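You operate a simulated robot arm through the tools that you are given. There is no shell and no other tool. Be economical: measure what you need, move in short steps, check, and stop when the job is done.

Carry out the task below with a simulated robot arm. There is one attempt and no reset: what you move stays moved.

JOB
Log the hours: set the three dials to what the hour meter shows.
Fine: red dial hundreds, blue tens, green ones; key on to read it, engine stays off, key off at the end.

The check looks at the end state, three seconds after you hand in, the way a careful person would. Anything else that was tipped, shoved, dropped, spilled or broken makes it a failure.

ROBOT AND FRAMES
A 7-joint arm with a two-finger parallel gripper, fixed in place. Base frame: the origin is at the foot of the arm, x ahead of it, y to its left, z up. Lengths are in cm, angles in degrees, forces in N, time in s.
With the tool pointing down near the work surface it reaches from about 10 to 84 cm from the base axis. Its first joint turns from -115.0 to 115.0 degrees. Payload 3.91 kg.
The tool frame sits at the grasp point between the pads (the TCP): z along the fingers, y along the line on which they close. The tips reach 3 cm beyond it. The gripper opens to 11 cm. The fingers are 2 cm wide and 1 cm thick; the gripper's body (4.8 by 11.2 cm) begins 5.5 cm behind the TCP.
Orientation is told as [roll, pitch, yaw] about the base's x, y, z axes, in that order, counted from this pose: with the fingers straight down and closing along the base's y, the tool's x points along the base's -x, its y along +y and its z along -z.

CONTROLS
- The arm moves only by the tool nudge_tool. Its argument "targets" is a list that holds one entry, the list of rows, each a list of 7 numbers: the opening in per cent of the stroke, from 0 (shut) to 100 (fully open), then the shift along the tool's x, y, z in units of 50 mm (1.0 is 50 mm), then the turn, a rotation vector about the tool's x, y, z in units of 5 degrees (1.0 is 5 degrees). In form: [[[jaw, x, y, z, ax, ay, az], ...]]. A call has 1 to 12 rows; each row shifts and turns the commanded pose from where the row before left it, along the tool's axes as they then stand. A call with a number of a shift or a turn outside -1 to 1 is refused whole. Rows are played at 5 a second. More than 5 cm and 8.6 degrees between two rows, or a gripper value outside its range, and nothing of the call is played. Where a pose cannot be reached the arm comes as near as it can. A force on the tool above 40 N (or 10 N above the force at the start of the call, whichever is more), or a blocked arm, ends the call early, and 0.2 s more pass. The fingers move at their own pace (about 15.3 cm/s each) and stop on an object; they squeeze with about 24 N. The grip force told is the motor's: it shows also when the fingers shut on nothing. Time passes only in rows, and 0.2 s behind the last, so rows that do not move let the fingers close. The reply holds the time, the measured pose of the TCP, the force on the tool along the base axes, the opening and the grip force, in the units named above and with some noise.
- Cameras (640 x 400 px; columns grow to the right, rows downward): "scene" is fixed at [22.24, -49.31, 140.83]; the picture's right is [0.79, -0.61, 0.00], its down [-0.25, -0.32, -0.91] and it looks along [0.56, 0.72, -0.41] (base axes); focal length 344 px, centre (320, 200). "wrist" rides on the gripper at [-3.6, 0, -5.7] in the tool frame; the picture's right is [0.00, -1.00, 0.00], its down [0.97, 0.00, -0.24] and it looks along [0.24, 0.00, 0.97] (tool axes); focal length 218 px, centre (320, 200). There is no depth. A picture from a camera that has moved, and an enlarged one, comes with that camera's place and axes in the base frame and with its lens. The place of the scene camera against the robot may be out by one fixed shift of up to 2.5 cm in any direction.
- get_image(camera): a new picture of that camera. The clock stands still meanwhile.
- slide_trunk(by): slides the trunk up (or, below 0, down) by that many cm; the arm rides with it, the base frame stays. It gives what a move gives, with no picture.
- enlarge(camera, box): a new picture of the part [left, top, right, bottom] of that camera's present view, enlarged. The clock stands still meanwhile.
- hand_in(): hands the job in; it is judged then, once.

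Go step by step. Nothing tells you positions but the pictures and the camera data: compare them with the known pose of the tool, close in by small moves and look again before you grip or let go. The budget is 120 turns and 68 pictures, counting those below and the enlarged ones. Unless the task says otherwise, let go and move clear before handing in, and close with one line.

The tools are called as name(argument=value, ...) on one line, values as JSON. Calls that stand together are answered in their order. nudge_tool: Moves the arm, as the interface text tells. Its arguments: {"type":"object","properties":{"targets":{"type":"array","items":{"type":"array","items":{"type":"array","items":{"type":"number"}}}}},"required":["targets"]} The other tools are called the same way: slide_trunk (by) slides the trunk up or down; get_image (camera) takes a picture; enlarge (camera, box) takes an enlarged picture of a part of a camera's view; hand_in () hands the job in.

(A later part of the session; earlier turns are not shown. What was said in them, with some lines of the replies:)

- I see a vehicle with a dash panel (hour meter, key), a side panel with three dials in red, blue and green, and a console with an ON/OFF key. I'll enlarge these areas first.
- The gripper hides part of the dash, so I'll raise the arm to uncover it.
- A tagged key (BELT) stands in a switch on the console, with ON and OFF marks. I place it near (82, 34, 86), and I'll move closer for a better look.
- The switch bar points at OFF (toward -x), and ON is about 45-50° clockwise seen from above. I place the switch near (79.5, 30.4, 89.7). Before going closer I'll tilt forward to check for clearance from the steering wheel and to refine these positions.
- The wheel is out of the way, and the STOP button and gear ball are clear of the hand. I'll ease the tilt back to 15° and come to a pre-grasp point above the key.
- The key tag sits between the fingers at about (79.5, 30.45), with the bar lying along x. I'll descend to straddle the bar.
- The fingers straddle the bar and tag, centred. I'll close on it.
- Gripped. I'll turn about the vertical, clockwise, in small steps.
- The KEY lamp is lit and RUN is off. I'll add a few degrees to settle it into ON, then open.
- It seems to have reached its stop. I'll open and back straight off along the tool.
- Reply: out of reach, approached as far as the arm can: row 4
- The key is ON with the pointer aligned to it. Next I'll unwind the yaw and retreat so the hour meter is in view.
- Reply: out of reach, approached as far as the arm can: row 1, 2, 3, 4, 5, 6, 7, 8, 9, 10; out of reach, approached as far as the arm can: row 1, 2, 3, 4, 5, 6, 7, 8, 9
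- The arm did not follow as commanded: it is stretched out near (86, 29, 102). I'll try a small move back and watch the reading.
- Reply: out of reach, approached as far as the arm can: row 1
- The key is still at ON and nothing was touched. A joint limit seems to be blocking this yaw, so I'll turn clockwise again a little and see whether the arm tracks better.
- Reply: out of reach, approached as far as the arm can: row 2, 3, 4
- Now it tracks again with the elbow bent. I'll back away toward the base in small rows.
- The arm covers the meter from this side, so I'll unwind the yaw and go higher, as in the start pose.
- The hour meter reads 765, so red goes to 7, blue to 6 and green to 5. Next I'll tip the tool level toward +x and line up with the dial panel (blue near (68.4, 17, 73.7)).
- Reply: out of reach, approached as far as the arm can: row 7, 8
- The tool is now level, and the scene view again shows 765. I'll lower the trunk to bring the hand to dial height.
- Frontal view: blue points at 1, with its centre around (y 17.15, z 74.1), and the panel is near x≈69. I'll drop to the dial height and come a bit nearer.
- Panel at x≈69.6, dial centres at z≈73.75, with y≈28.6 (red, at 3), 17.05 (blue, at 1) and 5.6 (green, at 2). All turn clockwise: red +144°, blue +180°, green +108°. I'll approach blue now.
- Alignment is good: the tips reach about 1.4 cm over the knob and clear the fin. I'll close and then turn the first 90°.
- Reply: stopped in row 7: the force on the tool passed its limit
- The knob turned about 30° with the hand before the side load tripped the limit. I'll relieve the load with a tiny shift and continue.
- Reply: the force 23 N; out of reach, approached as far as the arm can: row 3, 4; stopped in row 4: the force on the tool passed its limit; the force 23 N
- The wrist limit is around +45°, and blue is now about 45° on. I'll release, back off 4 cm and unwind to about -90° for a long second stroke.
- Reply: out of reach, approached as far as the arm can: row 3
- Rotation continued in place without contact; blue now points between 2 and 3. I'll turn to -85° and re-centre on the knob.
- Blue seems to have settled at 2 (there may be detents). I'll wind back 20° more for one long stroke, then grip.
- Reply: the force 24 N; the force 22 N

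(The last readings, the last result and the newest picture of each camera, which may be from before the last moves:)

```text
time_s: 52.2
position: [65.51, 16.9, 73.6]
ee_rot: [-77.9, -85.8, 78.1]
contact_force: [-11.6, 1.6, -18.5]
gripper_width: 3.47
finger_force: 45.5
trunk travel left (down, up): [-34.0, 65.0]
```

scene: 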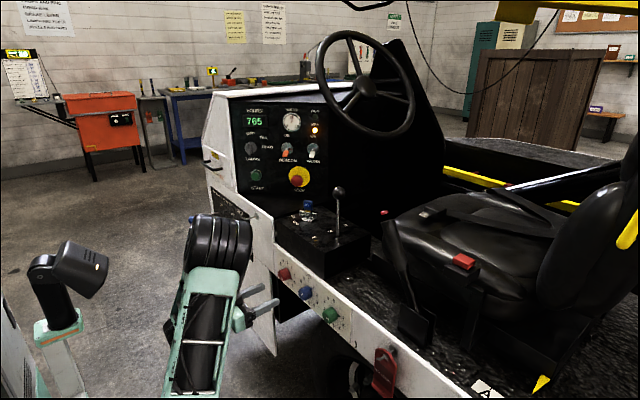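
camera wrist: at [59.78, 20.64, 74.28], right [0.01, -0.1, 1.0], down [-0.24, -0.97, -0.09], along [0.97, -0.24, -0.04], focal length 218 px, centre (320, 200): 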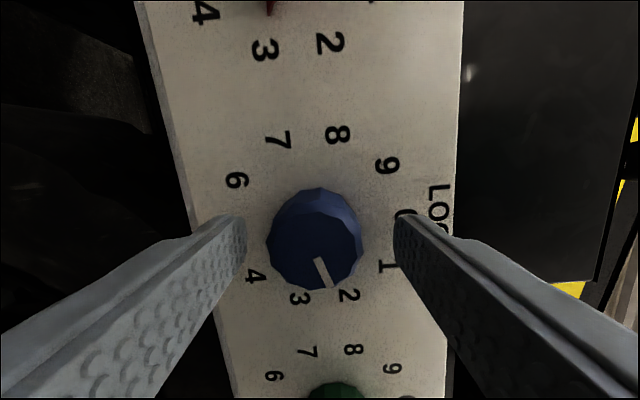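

nudge_tool(targets=[[[0, 0.01, 0, 0, 0, 0, 1], [0, 0.01, 0, 0, 0, 0, 1], [0, 0.01, 0, 0, 0, 0, 1], [0, 0, 0, 0, 0, 0, 1], [0, 0, 0, 0, 0, 0, 1], [0, 0, 0, 0, 0, 0, 1], [0, 0, 0, 0, 0, 0, 1], [0, 0, 0, 0, 0, 0, 1], [0, 0, 0, 0, 0, 0, 0]]])

get_image(camera="wrist")

```text
time_s: 54.2
position: [65.53, 16.92, 73.56]
ee_rot: [88.7, -54.2, -89.0]
contact_force: [2.7, 0.2, 12.2]
gripper_width: 3.49
finger_force: 45.5
trunk travel left (down, up): [-34.0, 65.0]
```

```text
29 pictures are left
camera wrist: at [59.83, 14.87, 76.73], right [-0.01, -0.81, -0.58], down [-0.25, 0.57, -0.78], along [0.97, 0.14, -0.21], focal length 218 px, centre (320, 200)
```

wrist: 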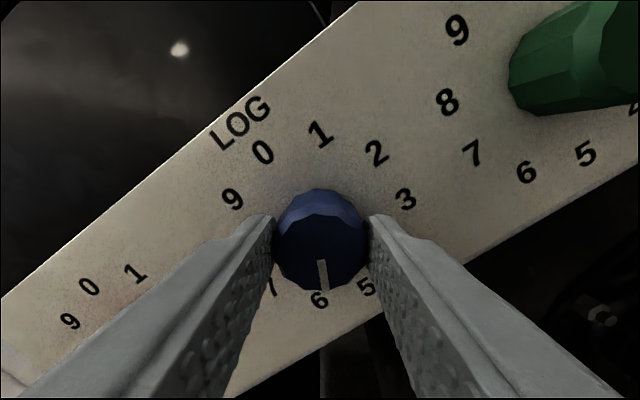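

Blue now points at 6, perhaps 4° short. I'll add a touch, release, and step back to verify.

nudge_tool(targets=[[[0, 0, 0, 0, 0, 0, 0.8], [0, 0, 0, 0, 0, 0, 0], [55, 0, 0, 0, 0, 0, 0], [55, 0, 0, 0, 0, 0, 0], [55, 0, 0, 0, 0, 0, -1], [55, 0, 0, 0, 0, 0, -1], [55, 0, 0, 0, 0, 0, -1], [55, 0, 0, -0.6, 0, 0, -1], [55, 0, 0, -0.6, 0, 0, -1], [55, 0, 0, -0.6, 0, 0, -1], [55, 0, 0, 0, 0, 0, -1], [55, 0, 0, 0, 0, 0, -1]]])

get_image(camera="wrist")

```text
time_s: 56.8
position: [56.39, 16.88, 73.54]
ee_rot: [-27.6, -89.0, 27.7]
contact_force: [0.0, -0.3, 0.7]
gripper_width: 6.08
finger_force: 0.1
trunk travel left (down, up): [-34.0, 65.0]
```

```text
28 pictures are left
camera wrist: at [50.79, 16.97, 77.41], right [0.0, -1.0, 0.01], down [-0.25, -0.01, -0.97], along [0.97, 0.0, -0.25], focal length 218 px, centre (320, 200)
```

wrist: 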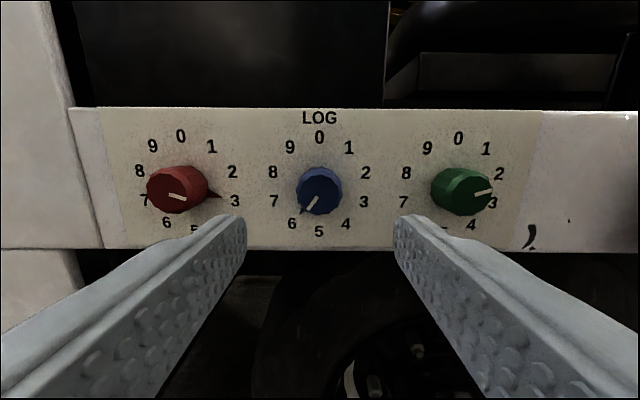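

Blue reads 6. Next is green at y≈5.45: I'll shift over and pre-rotate the hand to about -85°.

nudge_tool(targets=[[[55, 0, -0.76, 0, 0, 0, 0], [55, 0, -0.76, 0, 0, 0, 0], [55, 0, -0.76, 0, 0, 0, 0], [55, 0, 0, 0, 0, 0, -1], [55, 0, 0, 0, 0, 0, -1], [55, 0, 0, 0, 0, 0, -1], [55, 0, 0, 0, 0, 0, -1], [55, 0, 0, 0, 0, 0, -1], [55, 0, 0, 0, 0, 0, -1], [55, 0, 0, 0, 0, 0, -1], [55, 0, 0, 0, 0, 0, -1], [55, 0, 0, 0, 0, 0, -1]]])

nudge_tool(targets=[[[55, 0, 0, 0, 0, 0, -1], [55, 0, 0, 0, 0, 0, -1], [55, 0, 0, 0, 0, 0, -1], [55, 0, 0, 0, 0, 0, -1], [55, 0, 0, 0, 0, 0, -1], [55, 0, 0, 0, 0, 0, -1], [55, 0, 0, 0, 0, 0, -1], [55, 0, 0, 0, 0, 0, -1], [55, 0, 0, 0.6, 0, 0, 0], [55, 0, 0, 0, 0, 0, 0]]])

get_image(camera="wrist")

```text
time_s: 59.4
position: [59.77, 10.21, 73.13]
ee_rot: [-88.7, -44.6, 89.2]
contact_force: [0.0, -0.8, -0.3]
gripper_width: 6.02
finger_force: 0.1
out of reach, approached as far as the arm can: row 2, 3
trunk travel left (down, up): [-34.0, 65.0]
```

```text
time_s: 61.6
position: [62.67, 10.12, 73.11]
ee_rot: [-89.1, -4.6, 90.0]
contact_force: [-0.2, 0.4, 0.2]
gripper_width: 6.03
finger_force: 0.0
trunk travel left (down, up): [-34.0, 65.0]
```

```text
27 pictures are left
camera wrist: at [57.0, 13.76, 73.56], right [0.02, -0.08, 1.0], down [-0.24, -0.97, -0.07], along [0.97, -0.24, -0.03], focal length 218 px, centre (320, 200)
```

wrist: 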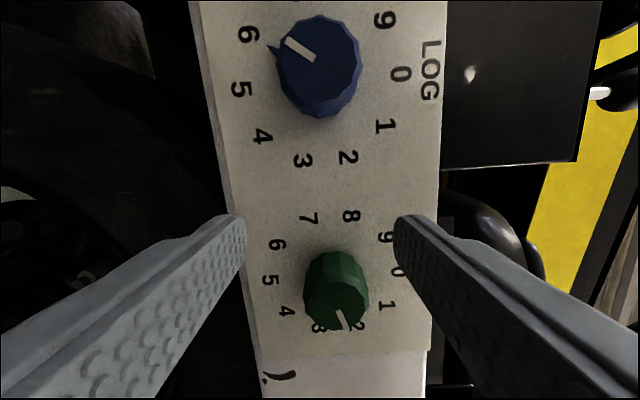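

I'm short at y=10. The green knob centre is about (5.6, 73.65), so I'll shift there in small rows and check.

nudge_tool(targets=[[[55, 0.3, -0.06, 0, 0, 0, 0], [55, 0.3, -0.06, 0, 0, 0, 0], [55, 0.29, -0.06, 0, 0, 0, 0], [55, 0, 0, 0, 0, 0, 0]]])

get_image(camera="wrist")

```text
time_s: 62.6
position: [63.67, 6.41, 73.52]
ee_rot: [-89.0, -4.6, 90.0]
contact_force: [-0.2, 0.2, -1.4]
gripper_width: 6.03
finger_force: 0.1
out of reach, approached as far as the arm can: row 3
trunk travel left (down, up): [-34.0, 65.0]
```

```text
26 pictures are left
camera wrist: at [57.96, 10.14, 73.95], right [0.01, -0.08, 1.0], down [-0.24, -0.97, -0.08], along [0.97, -0.24, -0.03], focal length 218 px, centre (320, 200)
```

wrist: 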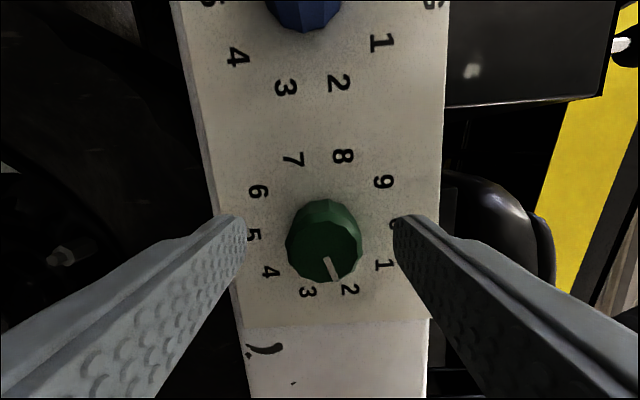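

nudge_tool(targets=[[[55, 0.06, -0.02, 0.18, 0, 0, 0], [55, 0.06, -0.02, 0.18, 0, 0, 0], [55, 0, 0, 0, 0, 0, 0]]])

get_image(camera="wrist")

```text
time_s: 63.4
position: [65.46, 5.84, 73.63]
ee_rot: [-89.2, -4.6, 89.9]
contact_force: [0.2, -0.7, 0.5]
gripper_width: 6.07
finger_force: 0.1
trunk travel left (down, up): [-34.0, 65.0]
```

```text
25 pictures are left
camera wrist: at [59.78, 9.53, 74.06], right [0.02, -0.08, 1.0], down [-0.24, -0.97, -0.07], along [0.97, -0.24, -0.03], focal length 218 px, centre (320, 200)
```

wrist: 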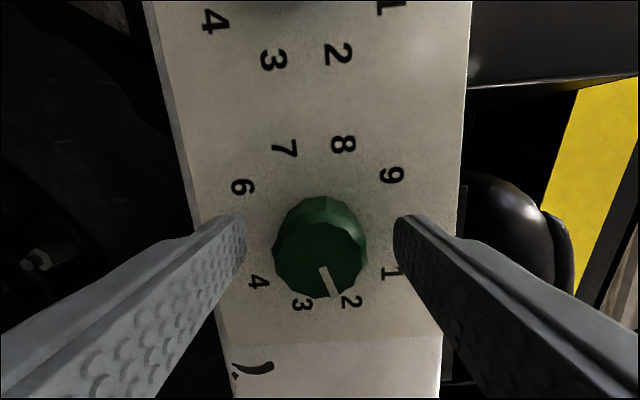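

Centred on green, pointing at 2. I'll grip and turn it clockwise.

nudge_tool(targets=[[[30, 0, 0, 0, 0, 0, 0], [0, 0, 0, 0, 0, 0, 0], [0, 0, 0, 0, 0, 0, 0], [0, 0, 0, 0, 0, 0, 0]]])

nudge_tool(targets=[[[0, 0, 0, 0, 0, 0, 1], [0, 0, 0, 0, 0, 0, 1], [0, 0, 0, 0, 0, 0, 1], [0, 0, 0, 0, 0, 0, 1], [0, 0, 0, 0, 0, 0, 1], [0, 0, 0, 0, 0, 0, 1], [0, 0, 0, 0, 0, 0, 1], [0, 0, 0, 0, 0, 0, 1], [0, 0, 0, 0, 0, 0, 1], [0, 0, 0, 0, 0, 0, 1]]])

```text
time_s: 64.4
position: [65.52, 5.95, 73.59]
ee_rot: [-89.2, -4.7, 90.0]
contact_force: [1.9, -0.6, 0.9]
gripper_width: 3.47
finger_force: 45.3
trunk travel left (down, up): [-34.0, 65.0]
```

```text
time_s: 66.6
position: [65.5, 5.75, 73.87]
ee_rot: [-89.4, -54.8, 89.4]
contact_force: [-1.2, -13.5, 36.6]
gripper_width: 3.49
finger_force: 44.9
trunk travel left (down, up): [-34.0, 65.0]
```

Side load is building, so I'll shift a hair along the force to relieve it and carry on.

nudge_tool(targets=[[[0, -0.019, -0.025, 0, 0, 0, 0], [0, 0, 0, 0, 0, 0, 0]]])

nudge_tool(targets=[[[0, 0, 0, 0, 0, 0, 1], [0, 0, 0, 0, 0, 0, 1], [0, 0, 0, 0, 0, 0, 1], [0, 0, 0, 0, 0, 0, 1], [0, 0, 0, 0, 0, 0, 1], [0, 0, 0, 0, 0, 0, 1], [0, 0, 0, 0, 0, 0, 0]]])

get_image(camera="wrist")

```text
time_s: 67.2
position: [65.39, 5.67, 73.87]
ee_rot: [-89.2, -54.6, 89.2]
contact_force: [2.7, -16.1, 24.2]
gripper_width: 3.49
finger_force: 45.3
trunk travel left (down, up): [-34.0, 65.0]
```

```text
time_s: 68.3
position: [65.52, 5.62, 73.87]
ee_rot: [-88.5, -75.5, 88.2]
contact_force: [-10.4, -7.8, 9.0]
gripper_width: 3.44
finger_force: 44.6
trunk travel left (down, up): [-34.0, 65.0]
stopped in row 5: the force on the tool passed its limit (the readings are from after the stop); the commanded pose is now the measured one
```

```text
24 pictures are left
camera wrist: at [59.8, 6.6, 77.54], right [0.0, -0.97, 0.25], down [-0.25, -0.24, -0.94], along [0.97, -0.07, -0.24], focal length 218 px, centre (320, 200)
```

wrist: 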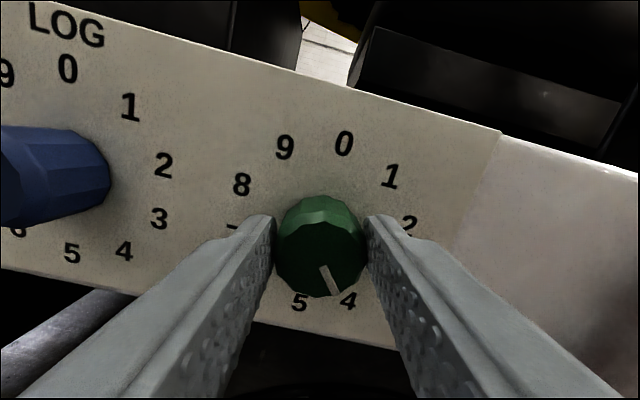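

Green is near 4 now. I'll continue to 5.

nudge_tool(targets=[[[0, 0, -0.01, 0, 0, 0, 1], [0, 0, 0, 0, 0, 0, 1], [0, 0, 0, 0, 0, 0, 1], [0, 0, 0, 0, 0, 0, 1], [0, 0, 0, 0, 0, 0, 0]]])

nudge_tool(targets=[[[0, 0, 0, 0, 0, 0, 1], [0, 0, 0, 0, 0, 0, 1], [0, 0, 0, 0, 0, 0, 1], [0, 0, 0, 0, 0, 0, 0.6], [0, 0, 0, 0, 0, 0, 0]]])

get_image(camera="wrist")

```text
time_s: 69.5
position: [65.51, 5.49, 73.86]
ee_rot: [85.2, -84.5, -85.5]
contact_force: [-16.2, -23.4, 14.5]
gripper_width: 3.47
finger_force: 45.0
trunk travel left (down, up): [-34.0, 65.0]
```

```text
time_s: 70.7
position: [65.43, 5.33, 73.96]
ee_rot: [88.7, -66.6, -89.3]
contact_force: [-10.5, -36.5, 9.9]
gripper_width: 3.51
finger_force: 44.3
trunk travel left (down, up): [-34.0, 65.0]
```

```text
23 pictures are left
camera wrist: at [59.82, 4.04, 77.35], right [-0.01, -0.92, -0.4], down [-0.24, 0.39, -0.89], along [0.97, 0.09, -0.23], focal length 218 px, centre (320, 200)
```

wrist: 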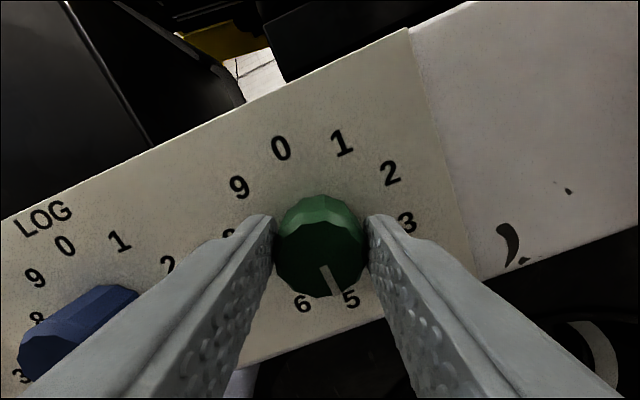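

Green points at 5. I'll release, back off and verify.

nudge_tool(targets=[[[55, 0, 0, 0, 0, 0, 0], [55, 0, 0, 0, 0, 0, 0], [55, 0, 0, -0.3, 0, 0, -1], [55, 0, 0, -0.4, 0, 0, -1], [55, 0, 0.4, -0.3, 0, 0, -1], [55, 0, 0.5, 0, 0, 0, -1], [55, 0, 0.5, 0, 0, 0, -0.8], [55, 0, 0.5, 0, 0, 0, 0], [55, 0, 0.5, 0, 0, 0, 0], [55, 0, 0, 0, 0, 0, 0]]])

get_image(camera="wrist")

```text
time_s: 72.9
position: [61.89, 18.76, 74.6]
ee_rot: [-46.7, -89.2, 46.5]
contact_force: [0.1, 0.5, 0.0]
gripper_width: 6.06
finger_force: 0.2
out of reach, approached as far as the arm can: row 4
trunk travel left (down, up): [-34.0, 65.0]
```

```text
22 pictures are left
camera wrist: at [56.22, 18.86, 78.46], right [0.0, -1.0, 0.01], down [-0.25, -0.01, -0.97], along [0.97, -0.01, -0.25], focal length 218 px, centre (320, 200)
```

wrist: 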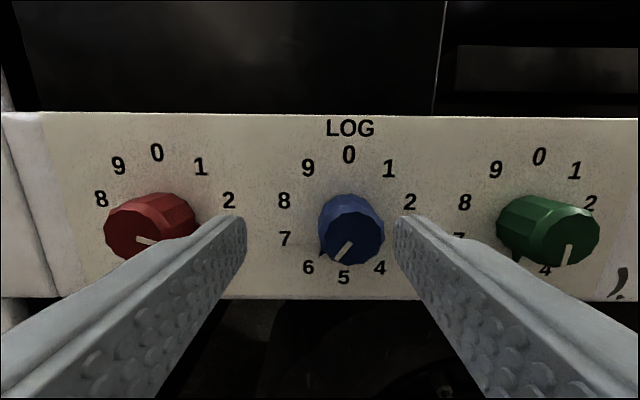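

Blue and green look right. Now red at y≈28.6: I'll shift over and pre-rotate to about -110°.

nudge_tool(targets=[[[55, 0.06, 0.65, -0.1, 0, 0, 0], [55, 0.06, 0.65, 0, 0, 0, 0], [55, 0.06, 0.66, 0, 0, 0, 0], [55, 0, 0, 0, 0, 0, -1], [55, 0, 0, 0, 0, 0, -1], [55, 0, 0, 0, 0, 0, -1], [55, 0, 0, 0, 0, 0, -1], [55, 0, 0, 0, 0, 0, -1], [55, 0, 0, 0, 0, 0, -1], [55, 0, 0, 0, 0, 0, -1], [55, 0, 0, 0, 0, 0, -1], [55, 0, 0, 0, 0, 0, -1]]])

nudge_tool(targets=[[[55, 0, 0, 0, 0, 0, -1], [55, 0, 0, 0, 0, 0, -1], [55, 0, 0, 0, 0, 0, -1], [55, 0, 0, 0, 0, 0, -1], [55, 0, 0, 0, 0, 0, -1], [55, 0, 0, 0, 0, 0, -1], [55, 0, 0, 0, 0, 0, -1], [55, 0, 0, 0, 0, 0, -1], [55, 0, 0, 0, 0, 0, -1], [55, 0, 0, 0, 0, 0, -1], [55, 0, 0, 0, 0, 0, -1], [55, 0, 0, 0, 0, 0, -1]]])

get_image(camera="wrist")

```text
time_s: 75.5
position: [61.38, 28.56, 73.64]
ee_rot: [-89.2, -44.4, 89.4]
contact_force: [-0.4, -0.7, 0.2]
gripper_width: 6.04
finger_force: 0.1
trunk travel left (down, up): [-34.0, 65.0]
```

```text
time_s: 78.1
position: [61.36, 28.49, 73.76]
ee_rot: [-89.4, 15.7, 90.0]
contact_force: [0.4, 0.2, 0.9]
gripper_width: 6.05
finger_force: 0.1
trunk travel left (down, up): [-34.0, 65.0]
```

```text
21 pictures are left
camera wrist: at [55.66, 32.07, 72.86], right [0.01, 0.27, 0.96], down [-0.24, -0.93, 0.27], along [0.97, -0.23, 0.06], focal length 218 px, centre (320, 200)
```

wrist: 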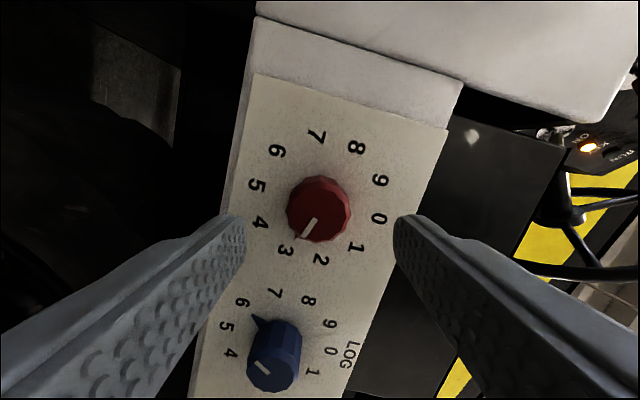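

nudge_tool(targets=[[[55, -0.03, 0, 0.41, 0, 0, 0], [55, 0, 0, 0.41, 0, 0, 0], [55, 0, 0, 0, 0, 0, 0]]])

get_image(camera="wrist")

```text
time_s: 78.9
position: [65.46, 28.52, 73.69]
ee_rot: [-89.4, 15.6, 89.9]
contact_force: [0.8, -0.4, 0.6]
gripper_width: 6.08
finger_force: 0.1
trunk travel left (down, up): [-34.0, 65.0]
```

```text
20 pictures are left
camera wrist: at [59.81, 32.16, 72.8], right [0.01, 0.27, 0.96], down [-0.24, -0.93, 0.26], along [0.97, -0.23, 0.06], focal length 218 px, centre (320, 200)
```

wrist: 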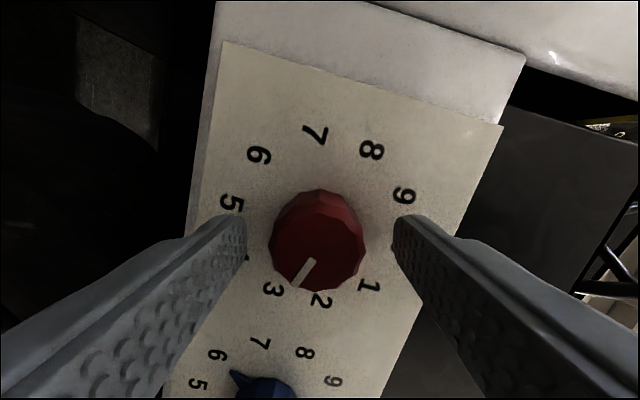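

Aligned. I'll grip and turn red clockwise in stages.

nudge_tool(targets=[[[30, -0.02, 0, 0, 0, 0, 0], [0, 0, 0, 0, 0, 0, 0], [0, 0, 0, 0, 0, 0, 0], [0, 0, 0, 0, 0, 0, 0]]])

nudge_tool(targets=[[[0, 0, 0, 0, 0, 0, 1], [0, 0, 0, 0, 0, 0, 1], [0, 0, 0, 0, 0, 0, 1], [0, 0, 0, 0, 0, 0, 1], [0, 0, 0, 0, 0, 0, 1], [0, 0, 0, 0, 0, 0, 1], [0, 0, 0, 0, 0, 0, 1], [0, 0, 0, 0, 0, 0, 1], [0, 0, 0, 0, 0, 0, 1], [0, 0, 0, 0, 0, 0, 1]]])

```text
time_s: 79.9
position: [65.48, 28.5, 73.52]
ee_rot: [-89.3, 15.6, 90.0]
contact_force: [-4.1, -11.2, -5.6]
gripper_width: 3.5
finger_force: 45.4
trunk travel left (down, up): [-34.0, 65.0]
```

```text
time_s: 82.1
position: [65.51, 28.71, 73.71]
ee_rot: [-89.5, -34.6, 89.6]
contact_force: [0.1, -17.6, 2.2]
gripper_width: 3.48
finger_force: 45.3
trunk travel left (down, up): [-34.0, 65.0]
```

nudge_tool(targets=[[[0, 0.016, -0.011, 0, 0, 0, 1], [0, 0, 0, 0, 0, 0, 1], [0, 0, 0, 0, 0, 0, 1], [0, 0, 0, 0, 0, 0, 1], [0, 0, 0, 0, 0, 0, 1], [0, 0, 0, 0, 0, 0, 1], [0, 0, 0, 0, 0, 0, 1], [0, 0, 0, 0, 0, 0, 1], [0, 0, 0, 0, 0, 0, 1], [0, 0, 0, 0, 0, 0, 1]]])

get_image(camera="wrist")

```text
time_s: 84.3
position: [65.51, 28.44, 73.88]
ee_rot: [-87.5, -84.6, 87.2]
contact_force: [8.8, -10.0, 29.4]
gripper_width: 3.49
finger_force: 44.8
trunk travel left (down, up): [-34.0, 65.0]
```

```text
19 pictures are left
camera wrist: at [59.81, 28.96, 77.52], right [-0.01, -1.0, 0.09], down [-0.24, -0.09, -0.97], along [0.97, -0.03, -0.24], focal length 218 px, centre (320, 200)
```

wrist: 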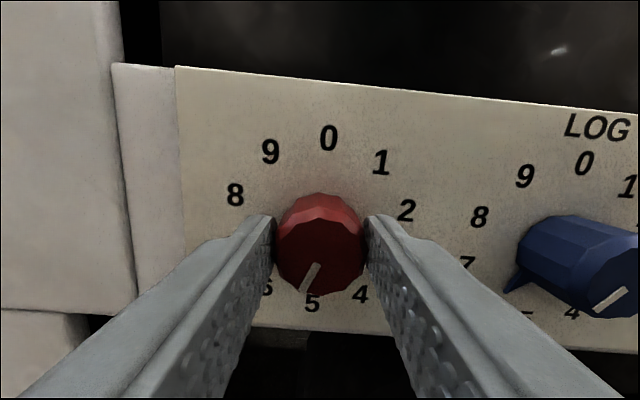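

Red is around 5.5 now and needs about 53° more. I'll relieve the upward load and continue up to the wrist limit.

nudge_tool(targets=[[[0, -0.03, -0.01, 0, 0, 0, 1], [0, 0, 0, 0, 0, 0, 1], [0, 0, 0, 0, 0, 0, 1], [0, 0, 0, 0, 0, 0, 1], [0, 0, 0, 0, 0, 0, 1], [0, 0, 0, 0, 0, 0, 1], [0, 0, 0, 0, 0, 0, 1], [0, 0, 0, 0, 0, 0, 1], [0, 0, 0, 0, 0, 0, 0]]])

get_image(camera="wrist")

```text
time_s: 86.3
position: [65.57, 28.4, 73.77]
ee_rot: [89.2, -55.6, -89.9]
contact_force: [-2.0, -31.0, 11.4]
gripper_width: 3.49
finger_force: 45.1
trunk travel left (down, up): [-34.0, 65.0]
```

```text
18 pictures are left
camera wrist: at [59.81, 26.45, 76.84], right [-0.01, -0.82, -0.57], down [-0.24, 0.55, -0.8], along [0.97, 0.13, -0.21], focal length 218 px, centre (320, 200)
```

wrist: 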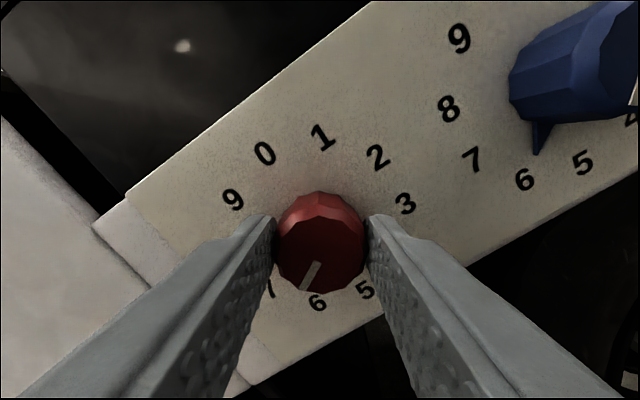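

nudge_tool(targets=[[[0, -0.014, -0.02, 0, 0, 0, 0], [0, 0, 0, 0, 0, 0, 1], [0, 0, 0, 0, 0, 0, 1], [0, 0, 0, 0, 0, 0, 1], [0, 0, 0, 0, 0, 0, 0]]])

get_image(camera="wrist")

```text
time_s: 87.5
position: [65.62, 28.35, 73.7]
ee_rot: [89.2, -40.6, -89.9]
contact_force: [-0.4, -33.6, -1.2]
gripper_width: 3.48
finger_force: 44.9
trunk travel left (down, up): [-34.0, 65.0]
```

```text
17 pictures are left
camera wrist: at [59.81, 25.71, 76.19], right [-0.01, -0.65, -0.76], down [-0.24, 0.74, -0.63], along [0.97, 0.18, -0.17], focal length 218 px, centre (320, 200)
```

wrist: 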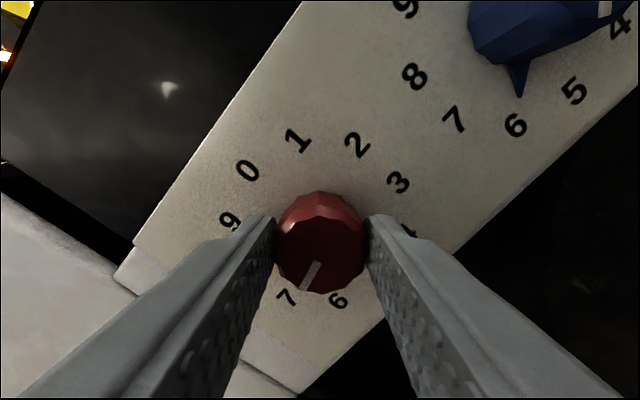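

Red now reads about 7. I'll release, back away and inspect all three.

nudge_tool(targets=[[[55, 0, 0, 0, 0, 0, 0], [55, 0, 0, 0, 0, 0, 0], [55, 0, 0, -0.3, 0, 0, -1], [55, 0, 0, -0.4, 0, 0, -1], [55, 0, 0, -0.4, 0, 0, -1], [55, 0, 0, -0.4, 0, 0, -1], [55, 0, 0, -0.4, 0, 0, -1], [55, 0, -0.2, -0.2, 0, 0, -1], [55, 0, -0.4, 0, 0, 0, -1], [55, 0, -0.5, 0, 0, 0, -1], [55, 0, -0.5, 0, 0, 0, -1], [55, 0, 0, 0, 0, 0, -0.9]]])

get_image(camera="wrist")

```text
time_s: 90.1
position: [54.98, 20.68, 71.69]
ee_rot: [-18.1, -89.5, 17.7]
contact_force: [-0.2, -0.1, 0.0]
gripper_width: 6.04
finger_force: 0.1
trunk travel left (down, up): [-34.0, 65.0]
```

```text
16 pictures are left
camera wrist: at [49.25, 20.93, 75.44], right [0.0, -1.0, 0.0], down [-0.25, 0.0, -0.97], along [0.97, -0.01, -0.25], focal length 218 px, centre (320, 200)
```

wrist: 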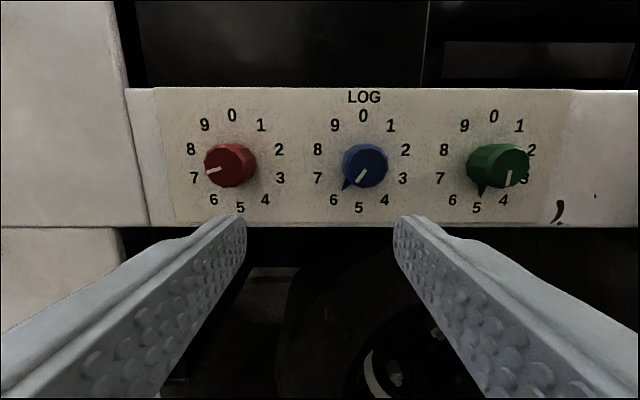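

enlarge(camera="wrist", box=[170, 90, 570, 230])

```text
1.60 times, centred on (370, 160) of wrist
camera zoom: at [49.25, 20.93, 75.44], right [0.0, -1.0, 0.0], down [-0.25, 0.0, -0.97], along [0.97, -0.01, -0.25], focal length 349 px, centre (240, 264)
```

zoom: 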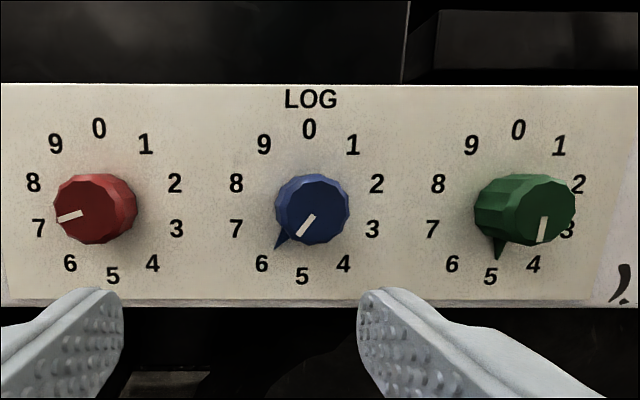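

All three dials read 7-6-5. Now the key goes back to OFF: I'll raise the trunk to where it was.

slide_trunk(by=51)

nudge_tool(targets=[[[60, 0, 0, 0, 0, 1, 0], [60, 0, 0, 0, 0, 1, 0], [60, 0, 0, 0, 0, 1, 0], [60, 0, 0, 0, 0, 1, 0], [60, 0, 0, 0, 0, 1, 0], [60, 0, 0, 0, 0, 1, 0], [60, 0, 0, 0, 0, 1, 0], [60, 0, 0, 0, 0, 1, 0], [60, 0, 0, 0, 0, 1, 0], [60, 0, 0, 0, 0, 1, 0], [60, 0, 0, 0, 0, 1, 0], [60, 0, 0, 0, 0, 1, 0]]])

```text
refused: 51 is not a number from -40 to 40
```

```text
time_s: 92.7
position: [54.93, 20.81, 71.77]
ee_rot: [-0.1, -29.4, -0.1]
contact_force: [-0.3, 0.6, 0.2]
gripper_width: 6.62
finger_force: 0.1
trunk travel left (down, up): [-34.0, 65.0]
```

The slide was refused for its size, but the tilt played without trouble. I'll raise in two slides.

slide_trunk(by=26)

slide_trunk(by=25)

get_image(camera="scene")

```text
time_s: 95.3
position: [54.9, 20.87, 97.67]
ee_rot: [-0.2, -29.4, -0.1]
contact_force: [-0.2, -0.3, 0.5]
gripper_width: 6.62
finger_force: 0.1
trunk travel left (down, up): [-60.0, 39.0]
```

```text
time_s: 97.9
position: [54.84, 20.84, 122.79]
ee_rot: [-0.1, -29.3, -0.1]
contact_force: [0.1, 0.4, -0.1]
gripper_width: 6.6
finger_force: 0.1
trunk travel left (down, up): [-85.0, 14.0]
```

```text
14 pictures are left
```

scene: 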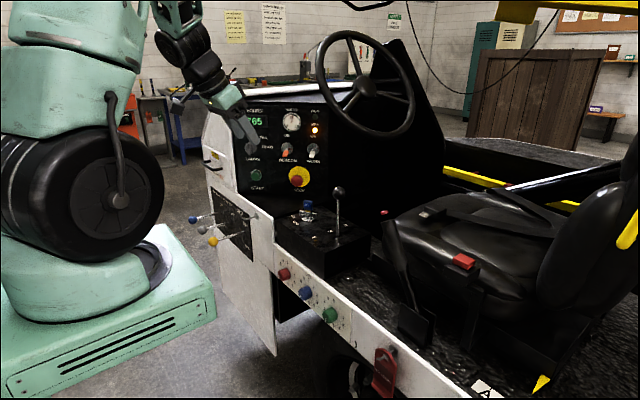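

KEY is still lit and the meter still shows 765. I'll set the hand to the ON angle (15° tilt, -50° yaw) and come over the key.

nudge_tool(targets=[[[60, 0, 0, 0, 0, 1, 0], [60, 0, 0, 0, 0, 1, 0], [60, 0, 0, 0, 0, 0.88, 0], [60, 0, 0, 0, 0.259, 0, 0.966], [60, 0, 0, 0, 0.259, 0, 0.966], [60, 0, 0, 0, 0.259, 0, 0.966], [60, 0, 0, 0, 0.259, 0, 0.966], [60, 0, 0, 0, 0.259, 0, 0.966], [60, 0, 0, 0, 0.259, 0, 0.966], [60, 0, 0, 0, 0.259, 0, 0.966], [60, 0, 0, 0, 0.259, 0, 0.966], [60, 0, 0, 0, 0.259, 0, 0.966]]])

nudge_tool(targets=[[[60, 0, 0, 0, 0.259, 0, 0.966], [60, -0.025, 0.627, 0.548, 0, 0, 0], [60, -0.025, 0.627, 0.548, 0, 0, 0], [60, -0.025, 0.627, 0.548, 0, 0, 0], [60, -0.025, 0.627, 0.548, 0, 0, 0], [60, -0.025, 0.627, 0.548, 0, 0, 0], [60, 0, 0, 0, 0, 0, 0]]])

```text
time_s: 100.5
position: [55.0, 20.91, 122.63]
ee_rot: [0.0, -15.0, -45.2]
contact_force: [-0.2, 0.2, -0.6]
gripper_width: 6.59
finger_force: 0.1
trunk travel left (down, up): [-85.0, 14.0]
```

```text
time_s: 102.1
position: [69.77, 27.75, 109.66]
ee_rot: [0.0, -15.1, -50.3]
contact_force: [0.0, 0.3, 0.1]
gripper_width: 6.57
finger_force: 0.0
trunk travel left (down, up): [-85.0, 14.0]
```

nudge_tool(targets=[[[60, -0.008, 0.612, 0.543, 0, 0, 0], [60, -0.008, 0.612, 0.543, 0, 0, 0], [60, -0.008, 0.612, 0.543, 0, 0, 0], [60, 0, 0, 0, 0, 0, 0]]])

get_image(camera="wrist")

```text
time_s: 103.1
position: [78.14, 32.0, 101.86]
ee_rot: [0.0, -15.1, -50.3]
contact_force: [0.6, -0.4, 0.3]
gripper_width: 6.59
finger_force: 0.0
trunk travel left (down, up): [-85.0, 14.0]
```

```text
13 pictures are left
camera wrist: at [79.37, 30.5, 108.27], right [-0.77, -0.64, 0.0], down [-0.64, 0.77, -0.02], along [0.01, -0.02, -1.0], focal length 218 px, centre (320, 200)
```

wrist: 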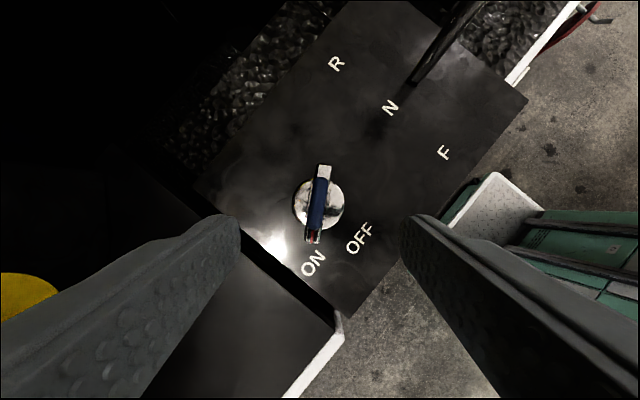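

The key bar actually sits about 10° further, near -60°. I'll turn to match and descend over it.

nudge_tool(targets=[[[60, 0, 0, 0, 0.259, 0, 0.966], [60, 0, 0, 0, 0.259, 0, 0.966], [60, 0.019, 0.068, 0, 0, 0, 0], [60, 0, 0, 0.52, 0, 0, 0], [60, 0, 0, 0.52, 0, 0, 0], [60, 0, 0, 0.52, 0, 0, 0], [60, 0, 0, 0, 0, 0, 0]]])

get_image(camera="wrist")

```text
time_s: 104.7
position: [78.59, 29.79, 94.29]
ee_rot: [0.1, -15.1, -60.2]
contact_force: [-0.3, 0.3, 0.2]
gripper_width: 6.61
finger_force: 0.0
out of reach, approached as far as the arm can: row 3, 5, 6
trunk travel left (down, up): [-85.0, 14.0]
```

```text
12 pictures are left
camera wrist: at [79.55, 28.09, 100.91], right [-0.87, -0.5, 0.0], down [-0.5, 0.87, -0.02], along [0.01, -0.02, -1.0], focal length 218 px, centre (320, 200)
```

wrist: 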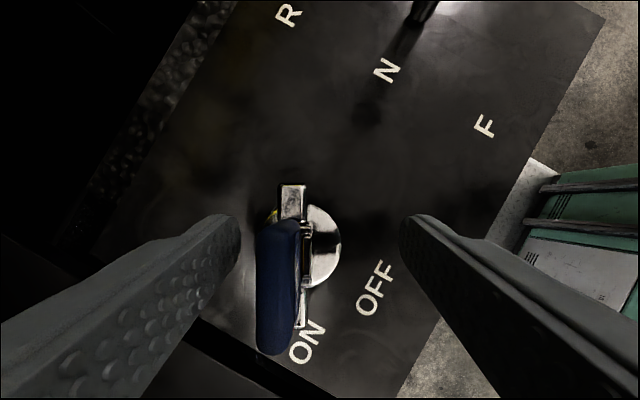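

At -60° the arm is just out of reach, 1 cm short. I'll go back to -50°, where it reached before, and let the pads square up on the bar, since that turns it the way I want anyway.

nudge_tool(targets=[[[60, 0, 0, 0, -0.259, 0, -0.966], [60, 0, 0, 0, -0.259, 0, -0.966], [60, 0.006, 0.11, 0, 0, 0, 0], [60, 0.006, 0.11, 0, 0, 0, 0], [60, 0, 0, 0, 0, 0, 0]]])

get_image(camera="wrist")

```text
time_s: 105.9
position: [79.32, 30.25, 94.37]
ee_rot: [0.0, -14.9, -50.2]
contact_force: [-0.5, 0.0, 0.1]
gripper_width: 6.58
finger_force: 0.1
trunk travel left (down, up): [-85.0, 14.0]
```

```text
11 pictures are left
camera wrist: at [80.56, 28.92, 100.93], right [-0.77, -0.64, 0.0], down [-0.64, 0.77, -0.02], along [0.01, -0.02, -1.0], focal length 218 px, centre (320, 200)
```

wrist: 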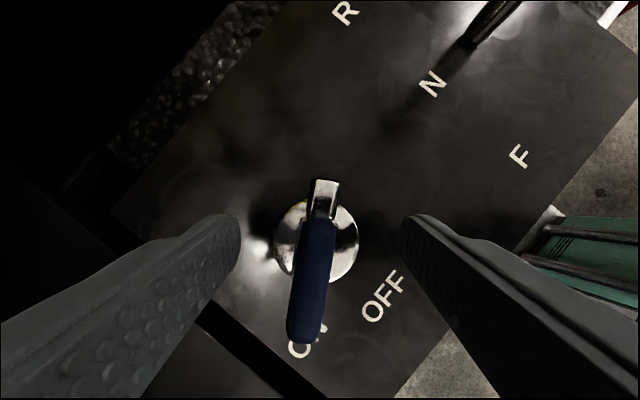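

Centred. I'll close and turn counter-clockwise toward OFF.

nudge_tool(targets=[[[35, 0, 0, 0, 0, 0, 0], [10, 0, 0, 0, 0, 0, 0], [0, 0, 0, 0, 0, 0, 0], [0, 0, 0, 0, 0, 0, 0]]])

nudge_tool(targets=[[[0, 0, 0, 0, -0.259, 0, -0.966], [0, 0, 0, 0, -0.259, 0, -0.966], [0, 0, 0, 0, -0.259, 0, -0.966], [0, 0, 0, 0, -0.259, 0, -0.966], [0, 0, 0, 0, -0.259, 0, -0.966], [0, 0, 0, 0, -0.259, 0, -0.966], [0, 0, 0, 0, -0.259, 0, -0.966], [0, 0, 0, 0, -0.259, 0, -0.966]]])

```text
time_s: 106.9
position: [79.39, 30.5, 94.38]
ee_rot: [0.2, -14.9, -50.1]
contact_force: [18.7, 13.1, -3.1]
gripper_width: 1.64
finger_force: 45.1
trunk travel left (down, up): [-85.0, 14.0]
```

```text
time_s: 108.7
position: [79.54, 30.4, 94.43]
ee_rot: [-0.1, -15.1, -10.1]
contact_force: [6.8, 2.2, 8.8]
gripper_width: 1.63
finger_force: 45.1
trunk travel left (down, up): [-85.0, 14.0]
```

nudge_tool(targets=[[[0, 0, 0, 0, -0.259, 0, -0.966], [0, 0, 0, 0, -0.259, 0, -0.966], [0, 0, 0, 0, 0, 0, 0]]])

enlarge(camera="scene", box=[220, 90, 380, 220])

```text
time_s: 109.5
position: [79.39, 30.35, 94.39]
ee_rot: [0.0, -15.1, -0.2]
contact_force: [11.4, 1.2, 6.8]
gripper_width: 1.64
finger_force: 44.5
trunk travel left (down, up): [-85.0, 14.0]
```

```text
3.08 times, centred on (300, 155) of scene
camera zoom: at [22.24, -49.31, 140.83], right [0.79, -0.61, 0.0], down [-0.25, -0.32, -0.91], along [0.56, 0.72, -0.41], focal length 1059 px, centre (382, 338)
```

zoom: 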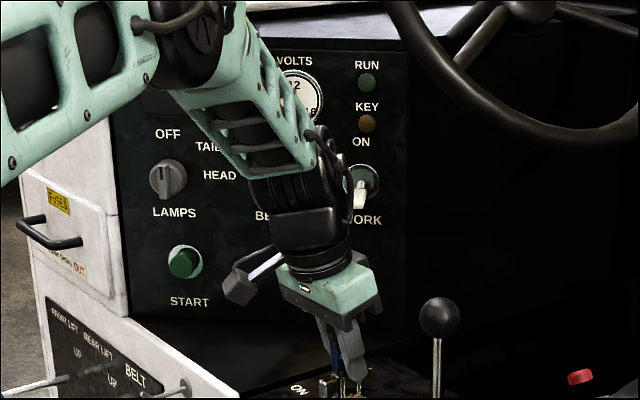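

The KEY lamp is out. I'll open and retreat the way I first came in.

nudge_tool(targets=[[[60, 0, 0, 0, 0, 0, 0], [60, 0, 0, 0, 0, 0, 0], [60, 0, 0, -0.5, 0, 0, 0], [60, 0, 0, -0.5, 0, 0, 0], [60, 0, 0, -0.6, 0, 0, 0], [60, 0, 0, 0, 0, 0, 0]]])

get_image(camera="wrist")

```text
time_s: 110.9
position: [77.31, 30.5, 102.15]
ee_rot: [-0.2, -14.9, -0.2]
contact_force: [0.3, -0.2, -0.6]
gripper_width: 6.59
finger_force: 0.0
trunk travel left (down, up): [-85.0, 14.0]
```

```text
9 pictures are left
camera wrist: at [79.3, 30.57, 108.68], right [0.0, -1.0, 0.0], down [-1.0, 0.0, -0.02], along [0.02, 0.0, -1.0], focal length 218 px, centre (320, 200)
```

wrist: 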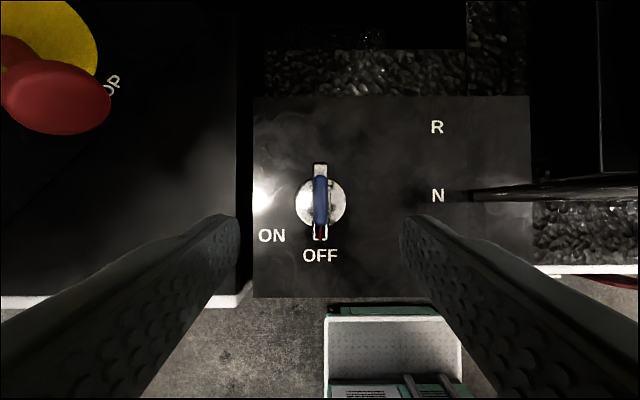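

The key is at OFF with the pointer straight. I'll retreat clear and take a final look.

nudge_tool(targets=[[[60, 0.345, 0, -0.7, 0, 0, 0], [60, 0.345, 0, -0.7, 0, 0, 0], [60, 0.345, 0, -0.7, 0, 0, 0], [60, 0.5, -0.3, -0.5, 0, 0, 0], [60, 0.5, -0.6, -0.3, 0, 0, 0], [60, 0.3, -0.8, -0.2, 0, 0, 0], [60, 0, -0.8, -0.2, 0, 0, 0], [60, 0, -0.8, -0.2, 0, 0, 0], [60, 0, -0.8, -0.2, 0, 0, 0], [60, 0, 0, 0, 0, 0, 0]]])

get_image(camera="scene")

enlarge(camera="scene", box=[265, 255, 355, 335])

enlarge(camera="scene", box=[220, 90, 350, 220])

```text
time_s: 113.1
position: [61.15, 9.97, 116.96]
ee_rot: [-0.1, -14.9, -0.1]
contact_force: [-0.4, 0.2, -0.5]
gripper_width: 6.61
finger_force: 0.1
trunk travel left (down, up): [-85.0, 14.0]
```

```text
8 pictures are left
```

scene: 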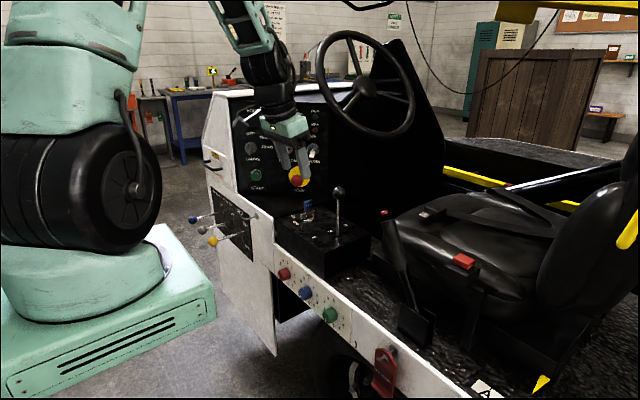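

```text
5.00 times, centred on (310, 295) of scene
camera zoom: at [22.24, -49.31, 140.83], right [0.79, -0.61, 0.0], down [-0.25, -0.32, -0.91], along [0.56, 0.72, -0.41], focal length 1721 px, centre (370, -275)
```

zoom: 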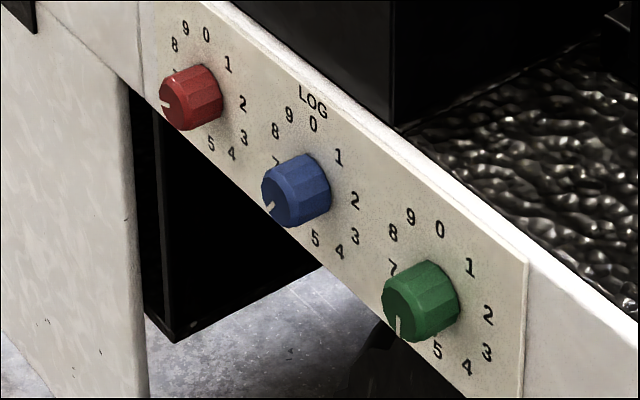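

```text
3.08 times, centred on (285, 155) of scene
camera zoom: at [22.24, -49.31, 140.83], right [0.79, -0.61, 0.0], down [-0.25, -0.32, -0.91], along [0.56, 0.72, -0.41], focal length 1059 px, centre (428, 338)
```

zoom: 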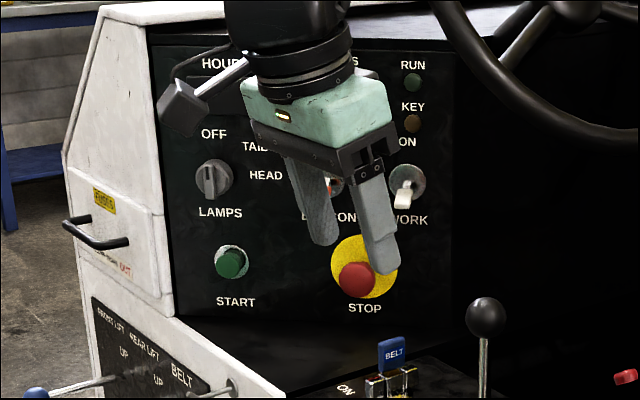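

The dials are set to 7-6-5, the key is at OFF with the KEY and RUN lamps out, and the arm is clear, so I'm handing in.

hand_in()

```text
The job is handed in.
```

The hour meter read 765, so I set red to 7, blue to 6 and green to 5; the engine stayed off, the key is back at OFF, and I've handed the job in.
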